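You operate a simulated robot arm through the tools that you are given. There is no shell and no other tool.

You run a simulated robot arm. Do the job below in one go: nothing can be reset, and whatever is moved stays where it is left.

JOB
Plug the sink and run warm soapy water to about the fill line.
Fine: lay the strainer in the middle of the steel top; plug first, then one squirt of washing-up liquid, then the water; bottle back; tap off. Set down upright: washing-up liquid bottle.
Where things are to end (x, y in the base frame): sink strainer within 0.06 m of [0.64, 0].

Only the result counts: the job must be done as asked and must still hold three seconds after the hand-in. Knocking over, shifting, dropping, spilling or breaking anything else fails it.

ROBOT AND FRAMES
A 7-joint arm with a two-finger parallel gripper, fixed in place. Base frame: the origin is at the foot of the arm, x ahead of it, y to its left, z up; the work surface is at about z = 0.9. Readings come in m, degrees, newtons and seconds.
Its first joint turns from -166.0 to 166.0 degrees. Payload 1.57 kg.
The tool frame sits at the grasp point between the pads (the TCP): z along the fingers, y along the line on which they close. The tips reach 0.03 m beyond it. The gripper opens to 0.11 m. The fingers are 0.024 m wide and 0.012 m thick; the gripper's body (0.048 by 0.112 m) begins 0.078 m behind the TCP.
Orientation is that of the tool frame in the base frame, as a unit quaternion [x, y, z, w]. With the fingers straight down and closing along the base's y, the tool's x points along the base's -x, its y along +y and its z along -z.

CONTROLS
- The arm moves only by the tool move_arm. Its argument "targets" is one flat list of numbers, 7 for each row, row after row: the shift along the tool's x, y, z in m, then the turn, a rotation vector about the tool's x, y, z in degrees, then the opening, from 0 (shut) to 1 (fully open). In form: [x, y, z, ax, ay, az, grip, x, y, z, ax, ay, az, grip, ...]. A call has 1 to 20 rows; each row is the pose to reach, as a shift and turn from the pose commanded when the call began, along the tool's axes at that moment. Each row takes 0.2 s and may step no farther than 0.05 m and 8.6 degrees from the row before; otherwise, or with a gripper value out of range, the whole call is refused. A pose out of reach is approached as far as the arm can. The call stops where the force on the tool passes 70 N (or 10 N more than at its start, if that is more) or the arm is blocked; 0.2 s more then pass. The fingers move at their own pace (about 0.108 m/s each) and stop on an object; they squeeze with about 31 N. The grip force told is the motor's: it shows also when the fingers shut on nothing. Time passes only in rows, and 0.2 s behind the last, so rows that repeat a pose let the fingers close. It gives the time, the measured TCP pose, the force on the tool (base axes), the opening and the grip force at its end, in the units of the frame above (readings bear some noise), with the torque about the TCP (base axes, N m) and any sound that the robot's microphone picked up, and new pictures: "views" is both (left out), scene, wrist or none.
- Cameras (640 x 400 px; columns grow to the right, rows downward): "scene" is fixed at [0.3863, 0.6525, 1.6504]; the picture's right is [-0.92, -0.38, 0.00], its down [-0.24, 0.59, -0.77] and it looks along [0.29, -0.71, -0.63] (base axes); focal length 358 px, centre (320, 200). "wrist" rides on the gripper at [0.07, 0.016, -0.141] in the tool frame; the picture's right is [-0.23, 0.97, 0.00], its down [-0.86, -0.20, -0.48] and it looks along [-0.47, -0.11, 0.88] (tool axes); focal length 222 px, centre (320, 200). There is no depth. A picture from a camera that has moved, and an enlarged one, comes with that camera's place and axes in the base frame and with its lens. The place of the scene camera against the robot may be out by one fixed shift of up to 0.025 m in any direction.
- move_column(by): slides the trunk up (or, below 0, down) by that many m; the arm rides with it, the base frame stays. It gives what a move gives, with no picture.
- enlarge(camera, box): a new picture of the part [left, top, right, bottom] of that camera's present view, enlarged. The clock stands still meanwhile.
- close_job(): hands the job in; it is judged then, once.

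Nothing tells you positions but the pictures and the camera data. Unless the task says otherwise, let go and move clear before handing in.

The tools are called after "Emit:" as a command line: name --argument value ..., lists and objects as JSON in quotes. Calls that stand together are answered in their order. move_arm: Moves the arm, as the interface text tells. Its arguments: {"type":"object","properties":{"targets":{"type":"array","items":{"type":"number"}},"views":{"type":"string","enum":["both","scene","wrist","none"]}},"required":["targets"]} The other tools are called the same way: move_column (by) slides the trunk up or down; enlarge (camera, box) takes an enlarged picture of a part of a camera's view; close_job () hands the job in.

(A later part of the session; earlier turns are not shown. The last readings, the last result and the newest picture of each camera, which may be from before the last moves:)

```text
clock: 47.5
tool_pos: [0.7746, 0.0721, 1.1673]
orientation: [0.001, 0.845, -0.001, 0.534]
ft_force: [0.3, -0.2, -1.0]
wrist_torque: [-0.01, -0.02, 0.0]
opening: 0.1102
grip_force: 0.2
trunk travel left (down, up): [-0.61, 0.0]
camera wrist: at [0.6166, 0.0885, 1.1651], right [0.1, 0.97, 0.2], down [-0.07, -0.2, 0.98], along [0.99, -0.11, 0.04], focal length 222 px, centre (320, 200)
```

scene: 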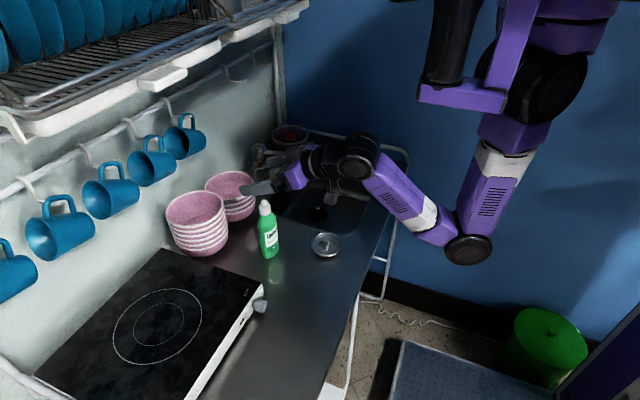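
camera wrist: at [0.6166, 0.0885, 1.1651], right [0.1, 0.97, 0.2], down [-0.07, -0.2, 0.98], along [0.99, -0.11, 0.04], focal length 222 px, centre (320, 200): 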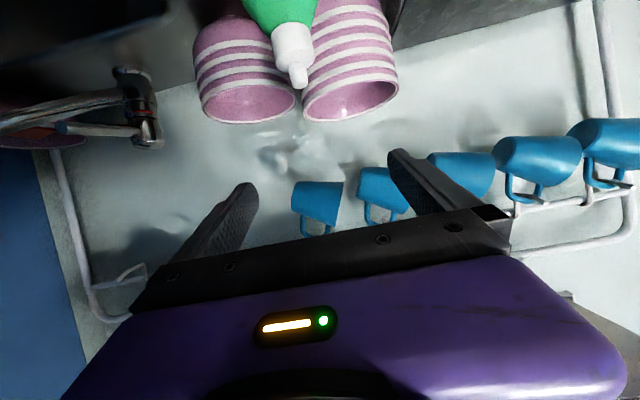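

Reached, with the elbow well clear. The bottle axis is at about (0.781, 0.073), so I'll lower with the open fingers straddling it.

Emit:
move_arm --targets '[0.0338, 0.001, 0.0174, 0, 0, 0, 1, 0.0676, 0.001, 0.0348, 0, 0, 0, 1, 0.1014, 0.001, 0.0521, 0, 0, 0, 1, 0.1014, 0.001, 0.0521, 0, 0, 0, 1]' --views "both"

Emit:
enlarge --camera "scene" --box '[220, 150, 400, 280]'

```text
clock: 48.5
tool_pos: [0.7773, 0.0731, 1.0515]
orientation: [0.001, 0.846, -0.001, 0.534]
ft_force: [0.2, 1.0, -0.7]
wrist_torque: [0.03, -0.01, 0.02]
opening: 0.1097
grip_force: 0.0
trunk travel left (down, up): [-0.61, 0.0]
camera wrist: at [0.6185, 0.0892, 1.0501], right [0.1, 0.97, 0.2], down [-0.06, -0.2, 0.98], along [0.99, -0.11, 0.04], focal length 222 px, centre (320, 200)
```

scene: 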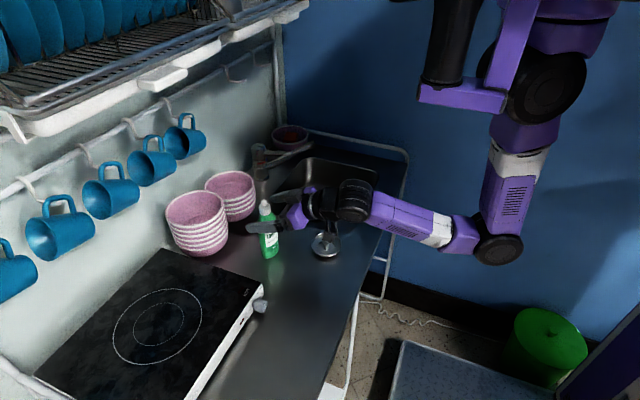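
wrist: 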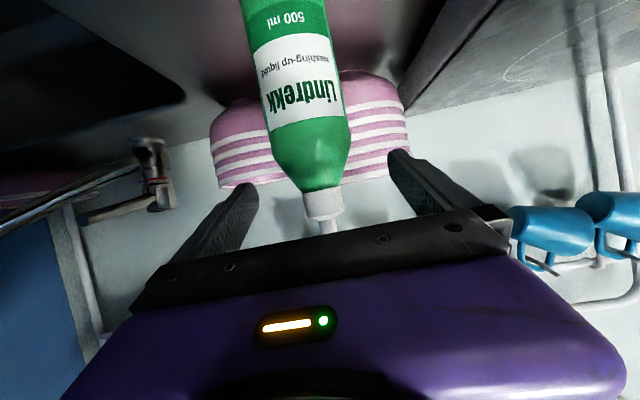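

```text
3.08 times, centred on (310, 215) of scene
camera zoom: at [0.3863, 0.6525, 1.6504], right [-0.92, -0.38, 0.0], down [-0.24, 0.59, -0.77], along [0.29, -0.71, -0.63], focal length 1102 px, centre (351, 154)
```

zoom: 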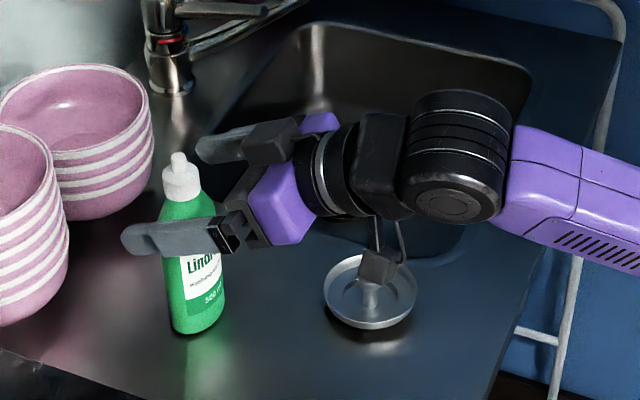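

Emit:
move_arm --targets '[0.0338, 0.0, 0.0165, 0, 0, 0, 1, 0.066, 0.0, 0.0315, 0, 0, 0, 1, 0.066, 0.0, 0.0315, 0, 0, 0, 1]' --views "both"

Emit:
enlarge --camera "scene" --box '[220, 150, 400, 280]'

```text
clock: 49.3
tool_pos: [0.7781, 0.0731, 0.9779]
orientation: [0.001, 0.846, -0.001, 0.534]
ft_force: [-0.1, -0.1, 0.2]
wrist_torque: [0.0, 0.0, -0.02]
opening: 0.11
grip_force: 0.0
trunk travel left (down, up): [-0.61, 0.0]
camera wrist: at [0.6203, 0.0891, 0.976], right [0.1, 0.97, 0.2], down [-0.06, -0.2, 0.98], along [0.99, -0.11, 0.04], focal length 222 px, centre (320, 200)
```

scene: 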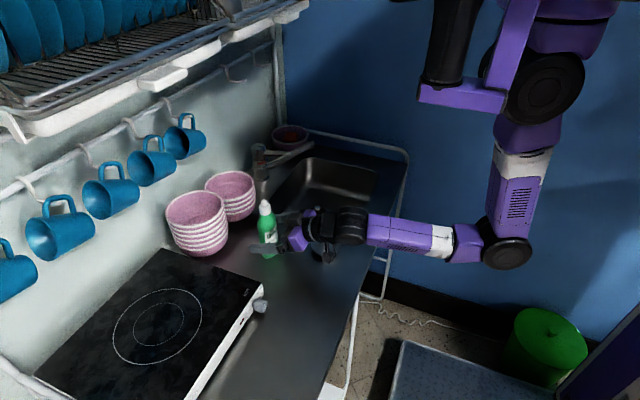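
wrist: 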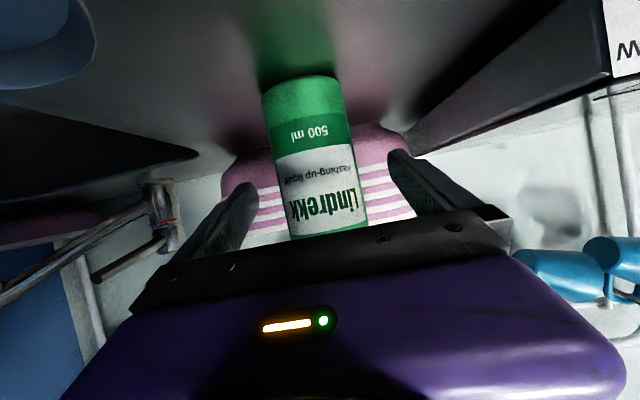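

```text
3.08 times, centred on (310, 215) of scene
camera zoom: at [0.3863, 0.6525, 1.6504], right [-0.92, -0.38, 0.0], down [-0.24, 0.59, -0.77], along [0.29, -0.71, -0.63], focal length 1102 px, centre (351, 154)
```

zoom: 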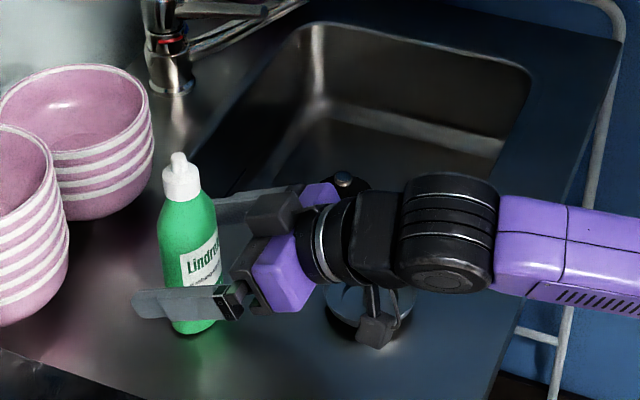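

The bottle is centred between the fingers. I'll close in stages, watching the grip force to see whether a lighter hold is possible.

Emit:
move_arm --targets '[0, 0, 0, 0, 0, 0, 0.6, 0, 0, 0, 0, 0, 0, 0.6, 0, 0, 0, 0, 0, 0, 0.6]' --views "none"

Emit:
move_arm --targets '[0, 0, 0, 0, 0, 0, 0.55, 0, 0, 0, 0, 0, 0, 0.55]' --views "none"

```text
clock: 50.1
tool_pos: [0.7783, 0.0721, 0.9792]
orientation: [0.0, 0.846, -0.001, 0.534]
ft_force: [-0.1, -0.4, 0.3]
wrist_torque: [0.0, -0.02, 0.0]
opening: 0.0662
grip_force: 0.0
trunk travel left (down, up): [-0.61, 0.0]
```

```text
clock: 50.7
tool_pos: [0.7788, 0.0737, 0.978]
orientation: [0.0, 0.846, 0.0, 0.533]
ft_force: [0.7, 0.7, -1.0]
wrist_torque: [-0.03, -0.02, -0.01]
opening: 0.0602
grip_force: 0.0
trunk travel left (down, up): [-0.61, 0.0]
```

Emit:
move_arm --targets '[0, 0, 0, 0, 0, 0, 0.52, 0, 0, 0, 0, 0, 0, 0.52]' --views "none"

Emit:
move_arm --targets '[0, 0, 0, 0, 0, 0, 0.49, 0, 0, 0, 0, 0, 0, 0.49]' --views "none"

```text
clock: 51.3
tool_pos: [0.778, 0.0731, 0.9778]
orientation: [0.0, 0.846, 0.0, 0.533]
ft_force: [-0.4, 0.1, 0.8]
wrist_torque: [0.05, -0.03, 0.01]
opening: 0.0585
grip_force: 0.8
trunk travel left (down, up): [-0.61, 0.0]
```

```text
clock: 51.9
tool_pos: [0.7797, 0.0713, 0.9774]
orientation: [0.001, 0.846, -0.001, 0.533]
ft_force: [0.0, -0.1, 1.1]
wrist_torque: [0.06, -0.02, 0.01]
opening: 0.0578
grip_force: 30.9
trunk travel left (down, up): [-0.61, 0.0]
```

Emit:
move_arm --targets '[0, 0, 0, 0, 0, 0, 0.51, 0, 0, 0, 0, 0, 0, 0.51]' --views "none"

Emit:
move_arm --targets '[0, 0, 0, 0, 0, 0, 0.5, 0, 0, 0, 0, 0, 0, 0.5]' --views "none"

```text
clock: 52.5
tool_pos: [0.7797, 0.0727, 0.9788]
orientation: [0.0, 0.846, -0.001, 0.533]
ft_force: [-0.4, 0.2, 0.9]
wrist_torque: [0.05, -0.02, 0.0]
opening: 0.0581
grip_force: 30.8
trunk travel left (down, up): [-0.61, 0.0]
```

```text
clock: 53.1
tool_pos: [0.7786, 0.0724, 0.9778]
orientation: [0.001, 0.846, -0.001, 0.534]
ft_force: [0.3, 0.1, 1.3]
wrist_torque: [0.11, -0.03, 0.04]
opening: 0.0577
grip_force: 31.3
trunk travel left (down, up): [-0.61, 0.0]
```

Emit:
move_arm --targets '[0, 0, 0, 0, 0, 0, 0.52, 0, 0, 0, 0, 0, 0, 0.52, 0, 0, 0, 0, 0, 0, 0.52]' --views "none"

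Emit:
move_arm --targets '[0, 0, 0, 0, 0, 0, 0.515, 0, 0, 0, 0, 0, 0, 0.515]' --views "none"

```text
clock: 53.9
tool_pos: [0.7784, 0.0713, 0.9785]
orientation: [0.001, 0.846, -0.001, 0.534]
ft_force: [0.4, -0.5, 1.2]
wrist_torque: [-0.01, 0.02, 0.02]
opening: 0.0583
grip_force: 0.8
trunk travel left (down, up): [-0.61, 0.0]
```

```text
clock: 54.5
tool_pos: [0.7792, 0.0725, 0.9783]
orientation: [0.001, 0.846, -0.001, 0.534]
ft_force: [1.1, 1.4, -0.9]
wrist_torque: [0.09, -0.04, 0.03]
opening: 0.0577
grip_force: 30.6
trunk travel left (down, up): [-0.61, 0.0]
```

The grip is effectively on/off at 31 N, so I'll hold firmly with a command just below the bottle's width. Lifting straight up now.

Emit:
move_arm --targets '[-0.009, 0, -0.0043, 0, 0, 0, 0.5, -0.0361, 0, -0.0172, 0, 0, 0, 0.5, -0.0722, 0, -0.0343, 0, 0, 0, 0.5, -0.1083, 0, -0.0515, 0, 0, 0, 0.5, -0.1354, 0, -0.0644, 0, 0, 0, 0.5, -0.1354, 0, -0.0644, 0, 0, 0, 0.5]' --views "both"

```text
clock: 55.9
tool_pos: [0.7799, 0.0731, 1.1279]
orientation: [0.001, 0.846, -0.001, 0.534]
ft_force: [0.0, 0.0, -2.1]
wrist_torque: [-0.01, 0.03, 0.01]
opening: 0.0577
grip_force: 31.1
trunk travel left (down, up): [-0.61, 0.0]
camera wrist: at [0.6215, 0.0885, 1.1266], right [0.1, 0.97, 0.2], down [-0.06, -0.2, 0.98], along [0.99, -0.11, 0.04], focal length 222 px, centre (320, 200)
```

scene: 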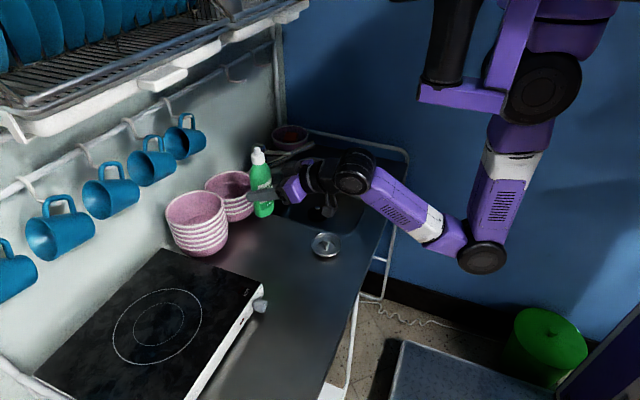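
wrist: 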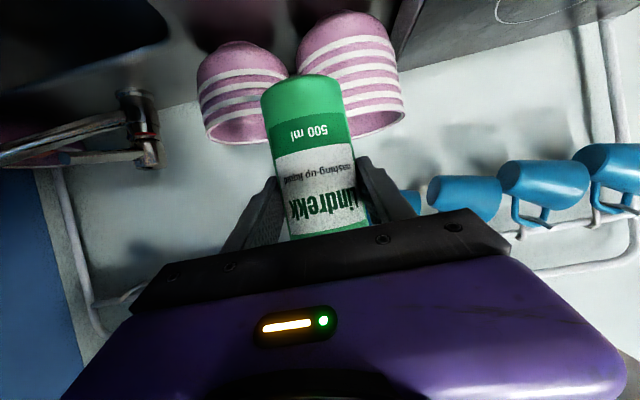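

Emit:
move_arm --targets '[0.0018, -0.0433, -0.0039, 0, 0, 0, 0.5, 0.0037, -0.0866, -0.0077, 0, 0, 0, 0.5, 0.0055, -0.1299, -0.0116, 0, 0, 0, 0.5, 0.0074, -0.1731, -0.0155, 0, 0, 0, 0.5, 0.0092, -0.2164, -0.0194, 0, 0, 0, 0.5, 0.0111, -0.2597, -0.0232, 0, 0, 0, 0.5, 0.0129, -0.303, -0.0271, 0, 0, 0, 0.5, 0.0129, -0.303, -0.0271, 0, 0, 0, 0.5]' --views "both"

```text
clock: 57.7
tool_pos: [0.7495, -0.2306, 1.1282]
orientation: [0.001, 0.846, -0.001, 0.534]
ft_force: [-0.6, -0.3, -3.3]
wrist_torque: [-0.01, 0.04, -0.01]
opening: 0.0578
grip_force: 30.9
trunk travel left (down, up): [-0.61, 0.0]
camera wrist: at [0.5905, -0.2152, 1.1268], right [0.1, 0.97, 0.2], down [-0.06, -0.2, 0.98], along [0.99, -0.11, 0.04], focal length 222 px, centre (320, 200)
```

scene: 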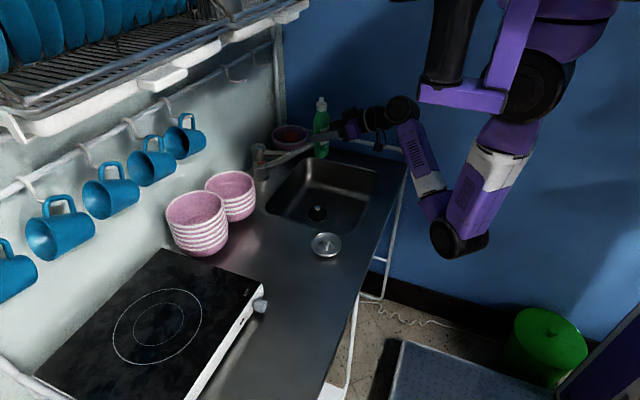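
wrist: 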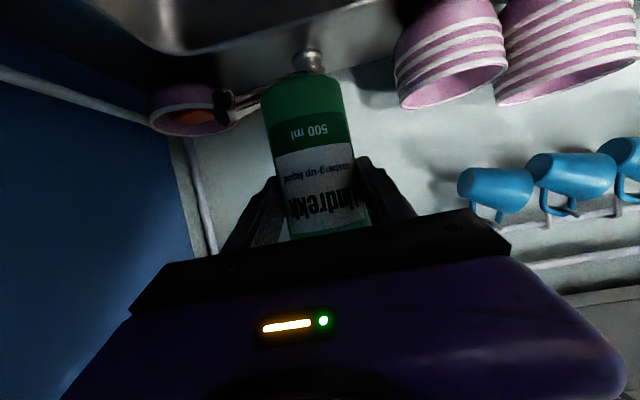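

The bottle is over the sink. I'll raise it a little and bring the tool close to horizontal before rolling.

Emit:
move_arm --targets '[-0.011, 0, -0.009, 0, -7, 0, 0.5, -0.022, 0, -0.018, 0, -14, 0, 0.5, -0.032, 0, -0.026, 0, -20.4, 0, 0.5, -0.032, 0, -0.026, 0, -20.4, 0, 0.5]' --views "both"

```text
clock: 58.7
tool_pos: [0.7409, -0.2294, 1.1697]
orientation: [0.001, 0.738, -0.002, 0.675]
ft_force: [0.5, -0.2, -2.5]
wrist_torque: [0.01, 0.02, 0.01]
opening: 0.0578
grip_force: 31.2
trunk travel left (down, up): [-0.61, 0.0]
camera wrist: at [0.5918, -0.2137, 1.1131], right [0.02, 0.97, 0.23], down [-0.4, -0.2, 0.89], along [0.92, -0.11, 0.39], focal length 222 px, centre (320, 200)
```

scene: 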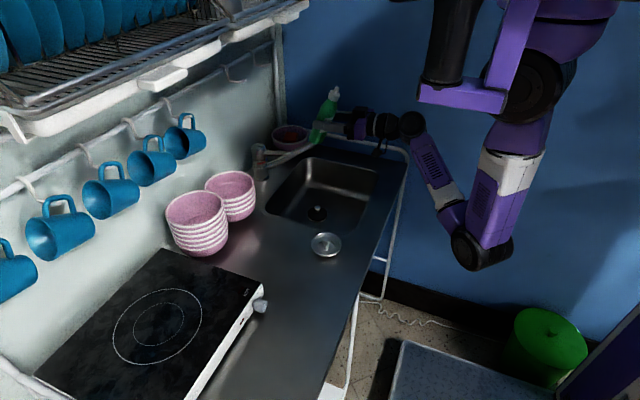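
wrist: 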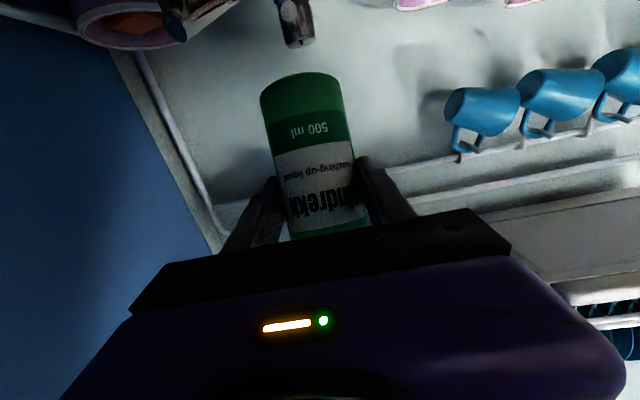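

Tool is at 85°. I'll roll +78° first, with the nozzle still slightly above horizontal, to check that the wrist allows it.

Emit:
move_arm --targets '[0, 0, 0, 0, 0, 8, 0.5, 0, 0, 0, 0, 0, 16, 0.5, 0, 0, 0, 0, 0, 24, 0.5, 0, 0, 0, 0, 0, 32, 0.5, 0, 0, 0, 0, 0, 40, 0.5, 0, 0, 0, 0, 0, 48, 0.5, 0, 0, 0, 0, 0, 56, 0.5, 0, 0, 0, 0, 0, 64, 0.5, 0, 0, 0, 0, 0, 72, 0.5, 0, 0, 0, 0, 0, 78, 0.5]' --views "both"

```text
clock: 60.9
tool_pos: [0.7398, -0.2304, 1.17]
orientation: [0.466, 0.572, 0.425, 0.524]
ft_force: [-0.6, -0.1, -1.9]
wrist_torque: [0.0, 0.01, 0.01]
opening: 0.0576
grip_force: 30.6
trunk travel left (down, up): [-0.61, 0.0]
camera wrist: at [0.5987, -0.1593, 1.1836], right [0.09, -0.02, 1.0], down [-0.48, -0.88, 0.02], along [0.87, -0.48, -0.09], focal length 222 px, centre (320, 200)
```

scene: 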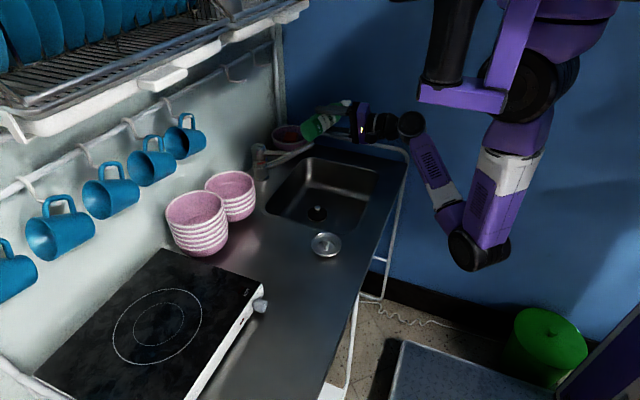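
wrist: 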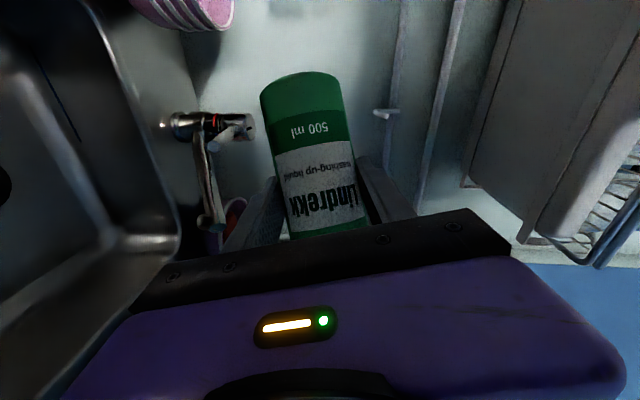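

The roll works. I'll continue to about 150° so the nozzle points well down into the basin, then look and listen for a squirt.

Emit:
move_arm --targets '[0, 0, 0, 0, 0, 8, 0.5, 0, 0, 0, 0, 0, 16, 0.5, 0, 0, 0, 0, 0, 24, 0.5, 0, 0, 0, 0, 0, 32, 0.5, 0, 0, 0, 0, 0, 40, 0.5, 0, 0, 0, 0, 0, 48, 0.5, 0, 0, 0, 0, 0, 56, 0.5, 0, 0, 0, 0, 0, 64, 0.5, 0, 0, 0, 0, 0, 72, 0.5]' --views "both"

Emit:
enlarge --camera "scene" --box '[260, 80, 420, 240]'

```text
clock: 62.9
tool_pos: [0.7408, -0.2304, 1.1694]
orientation: [0.713, 0.191, 0.652, 0.174]
ft_force: [-0.3, 0.8, -2.1]
wrist_torque: [-0.02, 0.01, -0.02]
opening: 0.0575
grip_force: 31.6
trunk travel left (down, up): [-0.61, 0.0]
camera wrist: at [0.6047, -0.209, 1.2505], right [0.02, -0.96, 0.29], down [-0.55, -0.25, -0.79], along [0.83, -0.14, -0.53], focal length 222 px, centre (320, 200)
```

scene: 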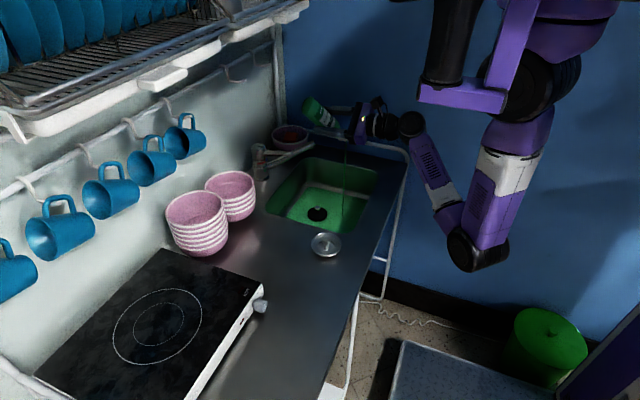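
wrist: 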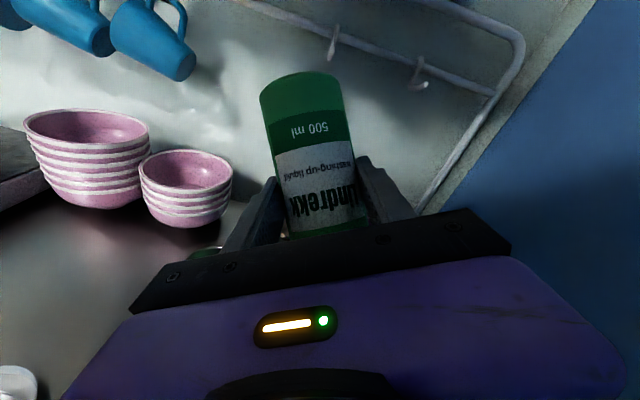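

```text
2.50 times, centred on (340, 160) of scene
camera zoom: at [0.3863, 0.6525, 1.6504], right [-0.92, -0.38, 0.0], down [-0.24, 0.59, -0.77], along [0.29, -0.71, -0.63], focal length 895 px, centre (270, 300)
```

zoom: 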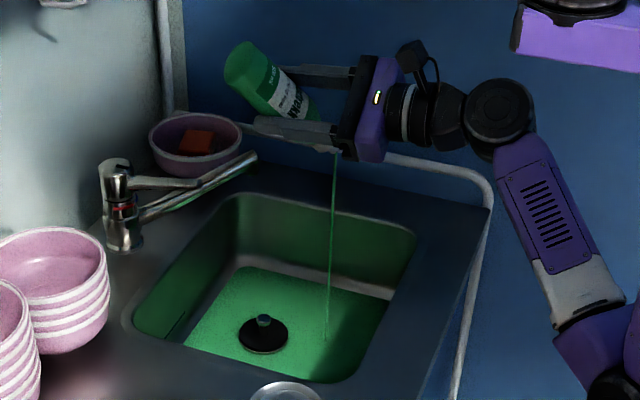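

A green stream is running straight down into the basin, so that's the squirt. I'll roll back upright immediately.

Emit:
move_arm --targets '[0, 0, 0, 0, 0, -8.5, 0.5, 0, 0, 0, 0, 0, -17, 0.5, 0, 0, 0, 0, 0, -25.5, 0.5, 0, 0, 0, 0, 0, -34, 0.5, 0, 0, 0, 0, 0, -42.5, 0.5, 0, 0, 0, 0, 0, -51, 0.5, 0, 0, 0, 0, 0, -59.5, 0.5, 0, 0, 0, 0, 0, -68, 0.5, 0, 0, 0, 0, 0, -76.5, 0.5, 0, 0, 0, 0, 0, -85, 0.5, 0, 0, 0, 0, 0, -93.5, 0.5, 0, 0, 0, 0, 0, -102, 0.5, 0, 0, 0, 0, 0, -110.5, 0.5, 0, 0, 0, 0, 0, -119, 0.5, 0, 0, 0, 0, 0, -127.5, 0.5, 0, 0, 0, 0, 0, -136, 0.5, 0, 0, 0, 0, 0, -144.5, 0.5, 0, 0, 0, 0, 0, -150, 0.5]' --views "both"

Emit:
enlarge --camera "scene" --box '[260, 80, 420, 240]'

```text
clock: 66.7
tool_pos: [0.7395, -0.2314, 1.1695]
orientation: [-0.001, 0.738, -0.001, 0.675]
ft_force: [-0.6, -0.2, -2.8]
wrist_torque: [-0.03, -0.01, 0.05]
opening: 0.0575
grip_force: 31.5
trunk travel left (down, up): [-0.61, 0.0]
camera wrist: at [0.5923, -0.2151, 1.1131], right [0.02, 0.97, 0.22], down [-0.4, -0.2, 0.9], along [0.92, -0.11, 0.39], focal length 222 px, centre (320, 200)
```

scene: 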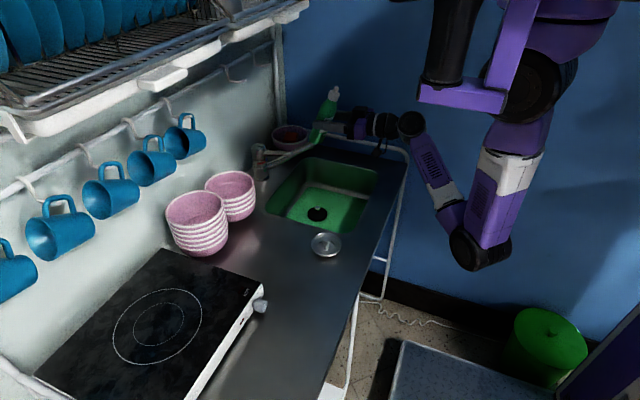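
wrist: 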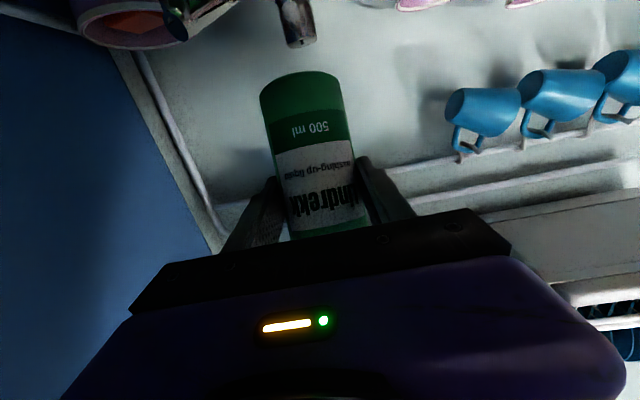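

```text
2.50 times, centred on (340, 160) of scene
camera zoom: at [0.3863, 0.6525, 1.6504], right [-0.92, -0.38, 0.0], down [-0.24, 0.59, -0.77], along [0.29, -0.71, -0.63], focal length 895 px, centre (270, 300)
```

zoom: 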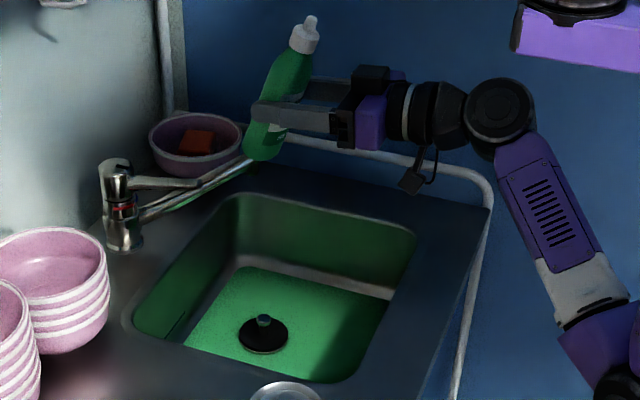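

The stream has stopped and the soap is in the basin only. Next I'll reverse the tilt and carry the bottle back above its original spot.

Emit:
move_arm --targets '[0.013, 0, 0.0044, 0, 7, 0, 0.5, 0.026, 0, 0.0089, 0, 14, 0, 0.5, 0.0391, 0, 0.0133, 0, 20.4, 0, 0.5, 0.0391, 0, 0.0133, 0, 20.4, 0, 0.5]' --views "none"

Emit:
move_arm --targets '[-0.0018, 0.0433, 0.0039, 0, 0, 0, 0.5, -0.0037, 0.0866, 0.0077, 0, 0, 0, 0.5, -0.0055, 0.1299, 0.0116, 0, 0, 0, 0.5, -0.0074, 0.1731, 0.0155, 0, 0, 0, 0.5, -0.0092, 0.2164, 0.0194, 0, 0, 0, 0.5, -0.0111, 0.2597, 0.0232, 0, 0, 0, 0.5, -0.0129, 0.303, 0.0271, 0, 0, 0, 0.5, -0.0129, 0.303, 0.0271, 0, 0, 0, 0.5]' --views "both"

```text
clock: 67.7
tool_pos: [0.7489, -0.2311, 1.1299]
orientation: [0.001, 0.846, -0.001, 0.533]
ft_force: [0.7, 0.4, -2.7]
wrist_torque: [0.01, 0.03, -0.04]
opening: 0.0572
grip_force: 31.2
trunk travel left (down, up): [-0.61, 0.0]
```

```text
clock: 69.5
tool_pos: [0.7796, 0.0726, 1.1289]
orientation: [0.0, 0.846, -0.001, 0.534]
ft_force: [-0.4, 0.2, -1.3]
wrist_torque: [0.03, 0.01, 0.01]
opening: 0.0574
grip_force: 31.1
trunk travel left (down, up): [-0.61, 0.0]
camera wrist: at [0.6207, 0.0878, 1.1273], right [0.1, 0.97, 0.2], down [-0.06, -0.2, 0.98], along [0.99, -0.11, 0.04], focal length 222 px, centre (320, 200)
```

scene: 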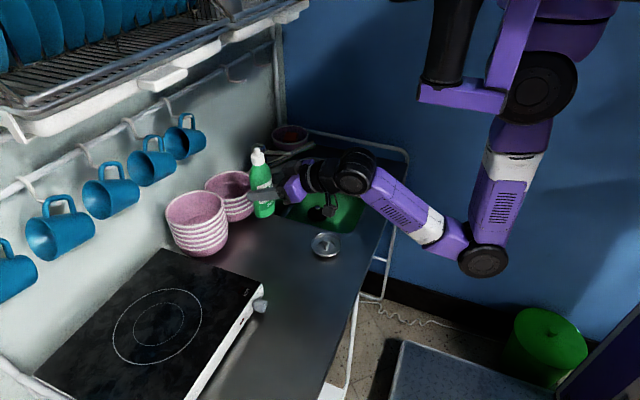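
wrist: 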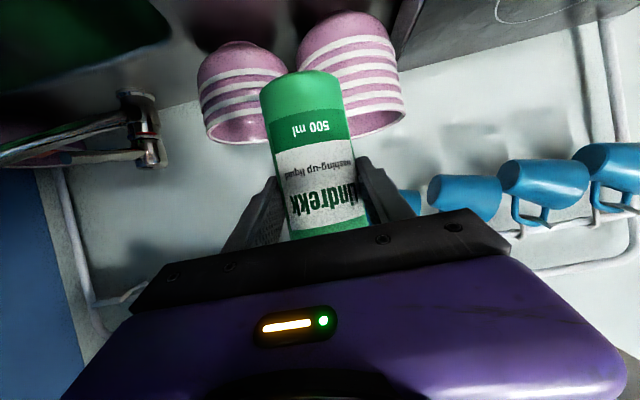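

Emit:
move_arm --targets '[0.0361, 0, 0.0172, 0, 0, 0, 0.5, 0.0722, 0, 0.0343, 0, 0, 0, 0.5, 0.1083, 0, 0.0515, 0, 0, 0, 0.5, 0.126, 0, 0.0599, 0, 0, 0, 0.5, 0.1291, 0, 0.0614, 0, 0, 0, 0.5, 0.1291, 0, 0.0614, 0, 0, 0, 0.5]' --views "none"

Emit:
enlarge --camera "scene" --box '[220, 180, 340, 280]'

```text
clock: 70.9
tool_pos: [0.779, 0.0721, 0.9853]
orientation: [0.001, 0.846, -0.001, 0.533]
ft_force: [0.0, 0.2, -2.4]
wrist_torque: [-0.01, 0.03, -0.01]
opening: 0.0572
grip_force: 31.2
trunk travel left (down, up): [-0.61, 0.0]
```

```text
4.00 times, centred on (280, 230) of scene
camera zoom: at [0.3863, 0.6525, 1.6504], right [-0.92, -0.38, 0.0], down [-0.24, 0.59, -0.77], along [0.29, -0.71, -0.63], focal length 1432 px, centre (480, 80)
```

zoom: 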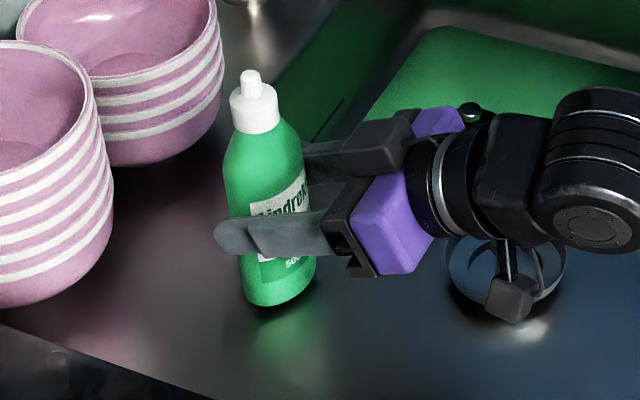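

Emit:
move_arm --targets '[0.0018, 0, 0.0009, 0, 0, 0, 0.5, 0.0036, 0, 0.0017, 0, 0, 0, 0.5, 0.0036, 0, 0.0017, 0, 0, 0, 0.5]' --views "none"

Emit:
move_arm --targets '[0.0014, 0, 0.0006, 0, 0, 0, 0.5, 0.0014, 0, 0.0006, 0, 0, 0, 0.5]' --views "none"

```text
clock: 71.7
tool_pos: [0.7798, 0.0715, 0.9819]
orientation: [0.0, 0.846, 0.0, 0.533]
ft_force: [-0.9, -0.1, -0.2]
wrist_torque: [-0.02, -0.02, 0.04]
opening: 0.0571
grip_force: 31.3
trunk travel left (down, up): [-0.61, 0.0]
```

```text
clock: 72.3
tool_pos: [0.7809, 0.0711, 0.9816]
orientation: [0.0, 0.845, 0.0, 0.535]
ft_force: [-0.9, -0.9, 10.2]
wrist_torque: [-0.03, -0.16, 0.02]
opening: 0.0572
grip_force: 30.9
trunk travel left (down, up): [-0.61, 0.0]
```

The bottle is touching down (10 N). I'll release it in stages and check that it stays upright before withdrawing.

Emit:
move_arm --targets '[-0.0007, 0, -0.0003, 0, 0, 0, 0.5, -0.0007, 0, -0.0003, 0, 0, 0, 0.52, -0.0007, 0, -0.0003, 0, 0, 0, 0.54, -0.0007, 0, -0.0003, 0, 0, 0, 0.6, -0.0007, 0, -0.0003, 0, 0, 0, 0.8, -0.0007, 0, -0.0003, 0, 0, 0, 1, -0.0007, 0, -0.0003, 0, 0, 0, 1]' --views "both"

Emit:
enlarge --camera "scene" --box '[220, 180, 340, 280]'

```text
clock: 73.9
tool_pos: [0.7805, 0.071, 0.9811]
orientation: [0.001, 0.845, -0.001, 0.534]
ft_force: [-0.3, 0.1, 0.7]
wrist_torque: [0.01, 0.01, 0.04]
opening: 0.1103
grip_force: 0.2
trunk travel left (down, up): [-0.61, 0.0]
camera wrist: at [0.6218, 0.0878, 0.9795], right [0.1, 0.97, 0.2], down [-0.06, -0.2, 0.98], along [0.99, -0.11, 0.04], focal length 222 px, centre (320, 200)
```

scene: 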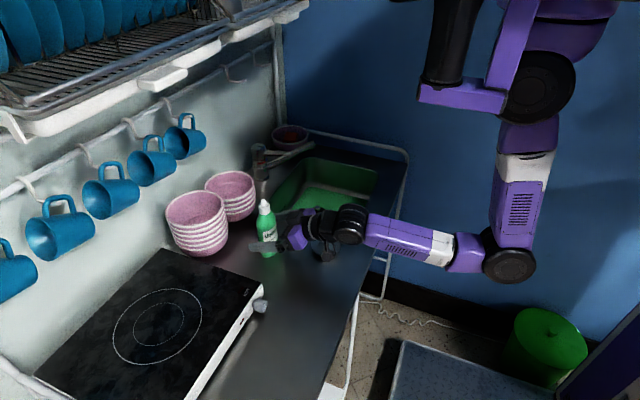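
wrist: 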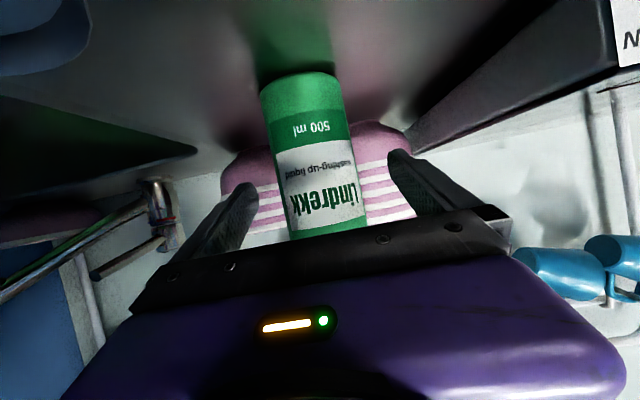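

```text
4.00 times, centred on (280, 230) of scene
camera zoom: at [0.3863, 0.6525, 1.6504], right [-0.92, -0.38, 0.0], down [-0.24, 0.59, -0.77], along [0.29, -0.71, -0.63], focal length 1432 px, centre (480, 80)
```

zoom: 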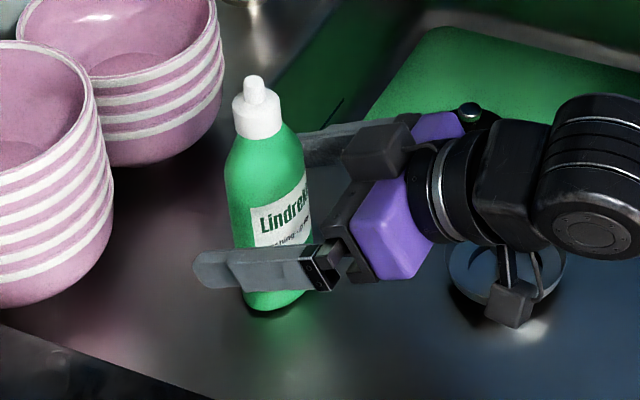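

The bottle stands upright at its original place. I'll withdraw straight up, then move over towards the sink in front of the tap.

Emit:
move_arm --targets '[-0.0343, 0, -0.0163, 0, 0, 0, 1, -0.0686, 0, -0.0326, 0, 0, 0, 1, -0.1029, 0, -0.0489, 0, 0, 0, 1, -0.1372, 0, -0.0652, 0, 0, 0, 1, -0.1716, 0, -0.0815, 0, 0, 0, 1, -0.1716, 0, -0.0815, 0, 0, 0, 1]' --views "both"

```text
clock: 75.3
tool_pos: [0.7809, 0.0749, 1.1715]
orientation: [0.0, 0.846, 0.0, 0.534]
ft_force: [0.9, 0.1, -0.6]
wrist_torque: [0.0, 0.01, -0.01]
opening: 0.11
grip_force: 0.0
trunk travel left (down, up): [-0.61, 0.0]
camera wrist: at [0.6218, 0.0911, 1.17], right [0.1, 0.97, 0.2], down [-0.06, -0.2, 0.98], along [0.99, -0.11, 0.04], focal length 222 px, centre (320, 200)
```

scene: 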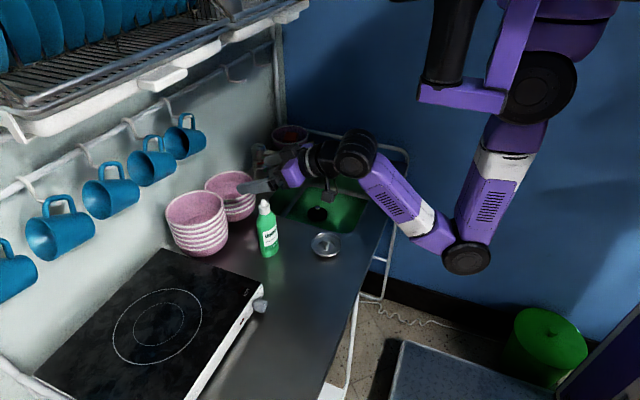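
wrist: 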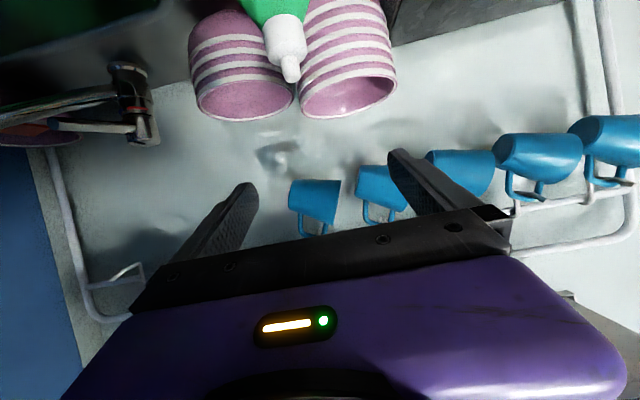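

Emit:
move_arm --targets '[0.0021, -0.0437, -0.0045, 0, 0, 0, 1, 0.0043, -0.0874, -0.009, 0, 0, 0, 0.8, 0.0064, -0.1311, -0.0135, 0, 0, 0, 0.6, 0.0086, -0.1749, -0.0181, 0, 0, 0, 0.45, 0.0107, -0.2186, -0.0226, 0, 0, 0, 0.45, 0.0129, -0.2623, -0.0271, 0, 0, 0, 0.45, 0.015, -0.306, -0.0316, 0, 0, 0, 0.45, 0.015, -0.306, -0.0316, 0, -8, 0, 0.45, 0.015, -0.306, -0.0316, 0, -16, 0, 0.45, 0.015, -0.306, -0.0316, 0, -24, 0, 0.45, 0.015, -0.306, -0.0316, 0, -24, 0, 0.45]' --views "none"

Emit:
move_arm --targets '[0, 0, 0, 0, 0, 8.2, 0.45, 0, 0, 0, 0, 0, 16.4, 0.45, 0, 0, 0, 0, 0, 24.6, 0.45, 0, 0, 0, 0, 0, 32.8, 0.45, 0, 0, 0, 0, 0, 41, 0.45, 0, 0, 0, 0, 0, 49.2, 0.45, 0, 0, 0, 0, 0, 57.4, 0.45, 0, 0, 0, 0, 0, 65.6, 0.45, 0, 0, 0, 0, 0, 73.8, 0.45, 0, 0, 0, 0, 0, 82, 0.45, 0, 0, 0, 0, 0, 90, 0.45, 0, 0, 0, 0, 0, 90, 0.45]' --views "both"

```text
clock: 77.7
tool_pos: [0.746, -0.2321, 1.1708]
orientation: [0.001, 0.716, -0.001, 0.698]
ft_force: [-0.6, 0.6, 0.1]
wrist_torque: [-0.02, 0.01, 0.01]
opening: 0.0498
grip_force: 0.1
trunk travel left (down, up): [-0.61, 0.0]
```

```text
clock: 80.3
tool_pos: [0.7446, -0.2338, 1.1717]
orientation: [0.507, 0.506, 0.493, 0.494]
ft_force: [0.6, 0.4, -0.3]
wrist_torque: [-0.03, 0.0, -0.03]
opening: 0.0494
grip_force: 0.1
trunk travel left (down, up): [-0.61, 0.0]
camera wrist: at [0.6036, -0.1636, 1.1921], right [0.03, -0.23, 0.97], down [-0.49, -0.85, -0.19], along [0.87, -0.47, -0.13], focal length 222 px, centre (320, 200)
```

scene: 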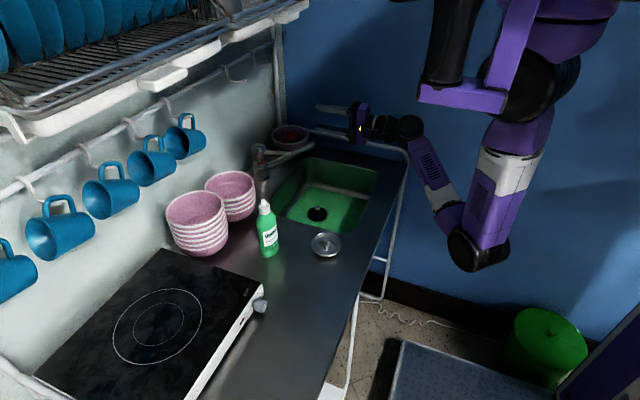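
wrist: 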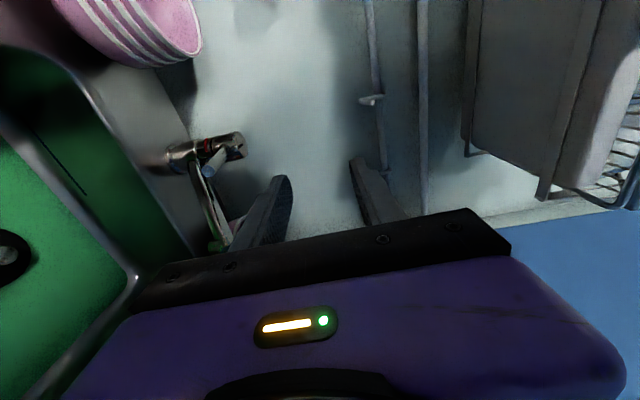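

Emit:
enlarge --camera "wrist" --box '[150, 110, 300, 260]'

Emit:
enlarge --camera "scene" --box '[240, 130, 340, 190]'

```text
2.67 times, centred on (225, 185) of wrist
camera zoom: at [0.6036, -0.1636, 1.1921], right [0.03, -0.23, 0.97], down [-0.49, -0.85, -0.19], along [0.87, -0.47, -0.13], focal length 592 px, centre (573, 240)
```

zoom: 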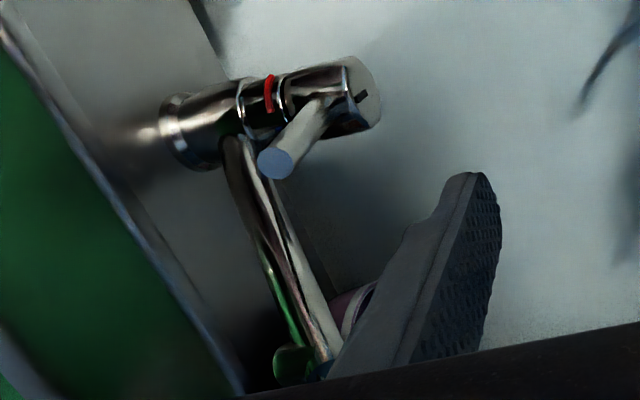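

```text
6.40 times, centred on (290, 160) of scene
camera zoom: at [0.3863, 0.6525, 1.6504], right [-0.92, -0.38, 0.0], down [-0.24, 0.59, -0.77], along [0.29, -0.71, -0.63], focal length 2292 px, centre (512, 456)
```

zoom: 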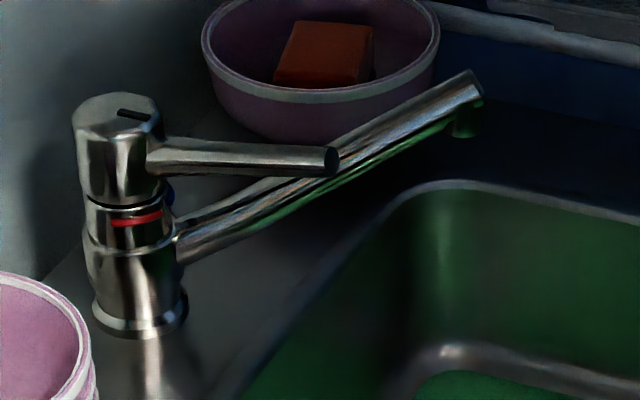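

The lever tip is at (0.862, -0.2316, 1.025), about 16 mm in diameter. I'll use the two fingers as a loose vertical fork around it, so I'm lowering to the lever's height while still short of it.

Emit:
move_arm --targets '[0.001, -0.037, 0.001, 0, 0, 0, 0.45, 0.002, -0.074, 0.002, 0, 0, 0, 0.45, 0.002, -0.111, 0.003, 0, 0, 0, 0.45, 0.002, -0.1477, 0.0038, 0, 0, 0, 0.45, 0.002, -0.1477, 0.0038, 0, 0, 0, 0.45]' --views "both"

Emit:
enlarge --camera "wrist" --box '[200, 80, 420, 240]'

Emit:
enlarge --camera "scene" --box '[240, 110, 400, 230]'

```text
clock: 81.5
tool_pos: [0.7449, -0.229, 1.0236]
orientation: [0.507, 0.507, 0.492, 0.494]
ft_force: [-0.1, 0.0, -0.3]
wrist_torque: [-0.02, 0.0, 0.01]
opening: 0.0494
grip_force: 0.0
trunk travel left (down, up): [-0.61, 0.0]
camera wrist: at [0.6045, -0.1602, 1.0439], right [0.03, -0.23, 0.97], down [-0.49, -0.85, -0.19], along [0.87, -0.47, -0.13], focal length 222 px, centre (320, 200)
```

scene: 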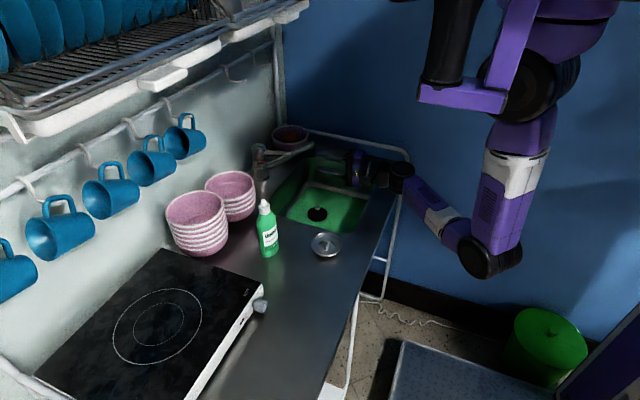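
wrist: 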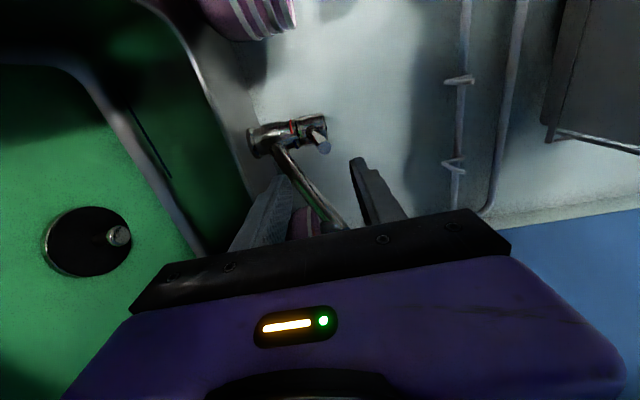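

```text
2.50 times, centred on (310, 160) of wrist
camera zoom: at [0.6045, -0.1602, 1.0439], right [0.03, -0.23, 0.97], down [-0.49, -0.85, -0.19], along [0.87, -0.47, -0.13], focal length 555 px, centre (345, 300)
```

zoom: 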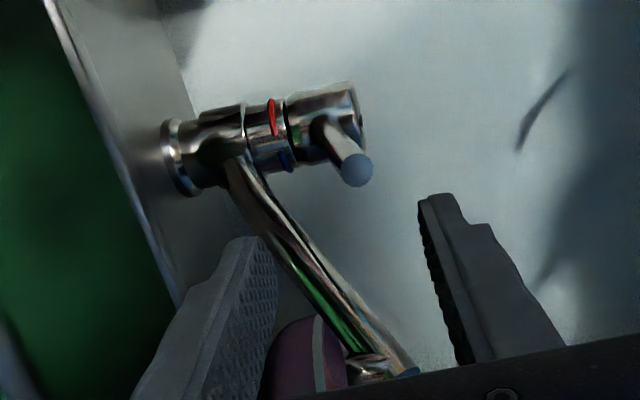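

```text
3.33 times, centred on (320, 170) of scene
camera zoom: at [0.3863, 0.6525, 1.6504], right [-0.92, -0.38, 0.0], down [-0.24, 0.59, -0.77], along [0.29, -0.71, -0.63], focal length 1194 px, centre (320, 300)
```

zoom: 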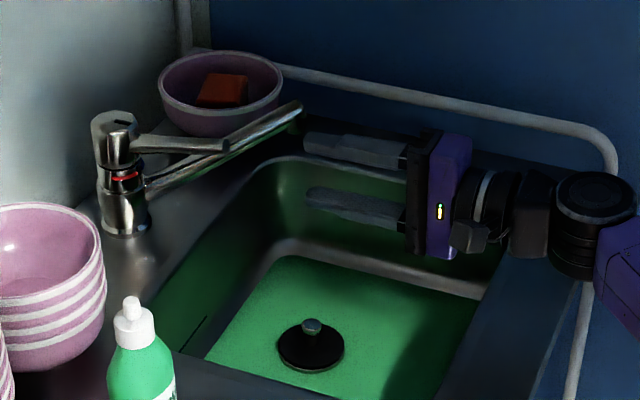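

The lever sits midway between the fork fingers. I'll slide forward until the finger tips overlap the lever by about 3 cm.

Emit:
move_arm --targets '[-0.001, 0.001, 0.04, 0, 0, 0, 0.45, -0.001, 0.002, 0.08, 0, 0, 0, 0.45, -0.001, 0.003, 0.118, 0, 0, 0, 0.45, -0.001, 0.003, 0.118, 0, 0, 0, 0.45]' --views "both"

Emit:
enlarge --camera "wrist" --box '[200, 80, 420, 240]'

Emit:
enlarge --camera "scene" --box '[240, 110, 400, 230]'

```text
clock: 82.5
tool_pos: [0.8638, -0.2326, 1.0249]
orientation: [0.507, 0.506, 0.494, 0.493]
ft_force: [-0.4, -0.1, -0.1]
wrist_torque: [0.02, 0.03, 0.0]
opening: 0.0495
grip_force: 0.0
trunk travel left (down, up): [-0.61, 0.0]
camera wrist: at [0.7217, -0.1626, 1.0445], right [0.03, -0.23, 0.97], down [-0.49, -0.85, -0.19], along [0.87, -0.47, -0.13], focal length 222 px, centre (320, 200)
```

scene: 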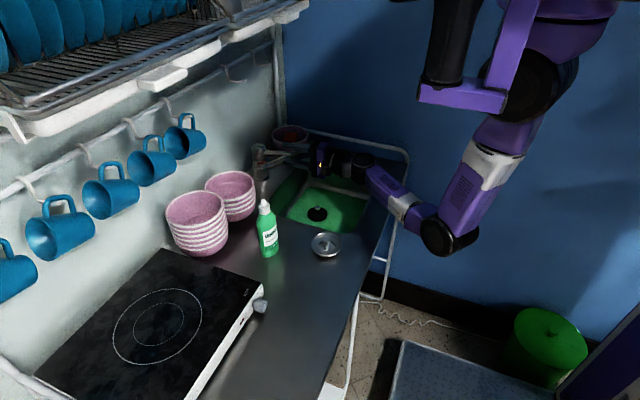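
wrist: 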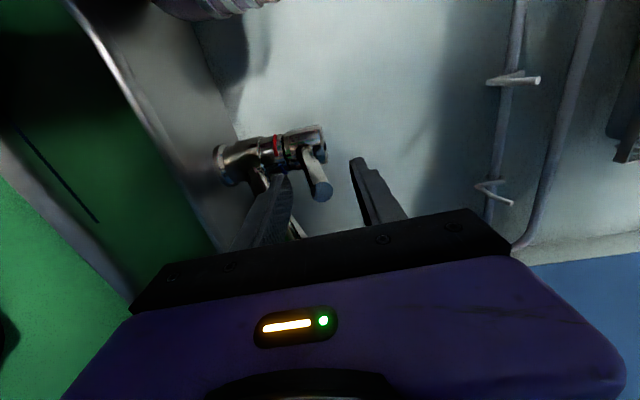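

```text
2.50 times, centred on (310, 160) of wrist
camera zoom: at [0.7217, -0.1626, 1.0445], right [0.03, -0.23, 0.97], down [-0.49, -0.85, -0.19], along [0.87, -0.47, -0.13], focal length 555 px, centre (345, 300)
```

zoom: 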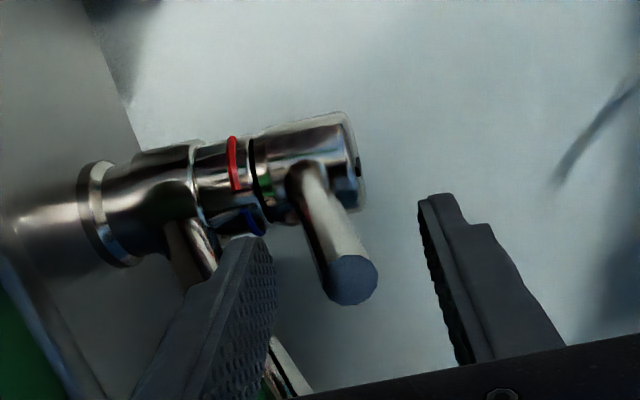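

```text
3.33 times, centred on (320, 170) of scene
camera zoom: at [0.3863, 0.6525, 1.6504], right [-0.92, -0.38, 0.0], down [-0.24, 0.59, -0.77], along [0.29, -0.71, -0.63], focal length 1194 px, centre (320, 300)
```

zoom: 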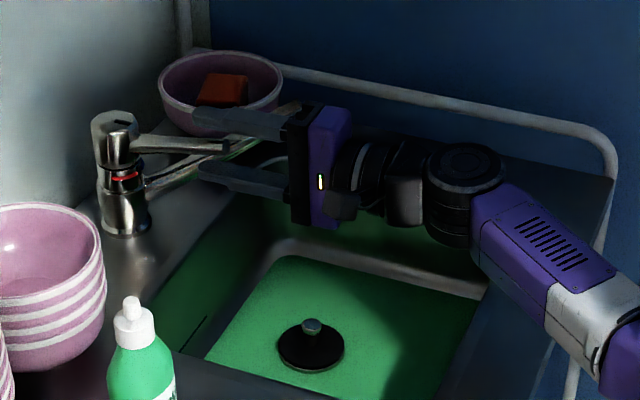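

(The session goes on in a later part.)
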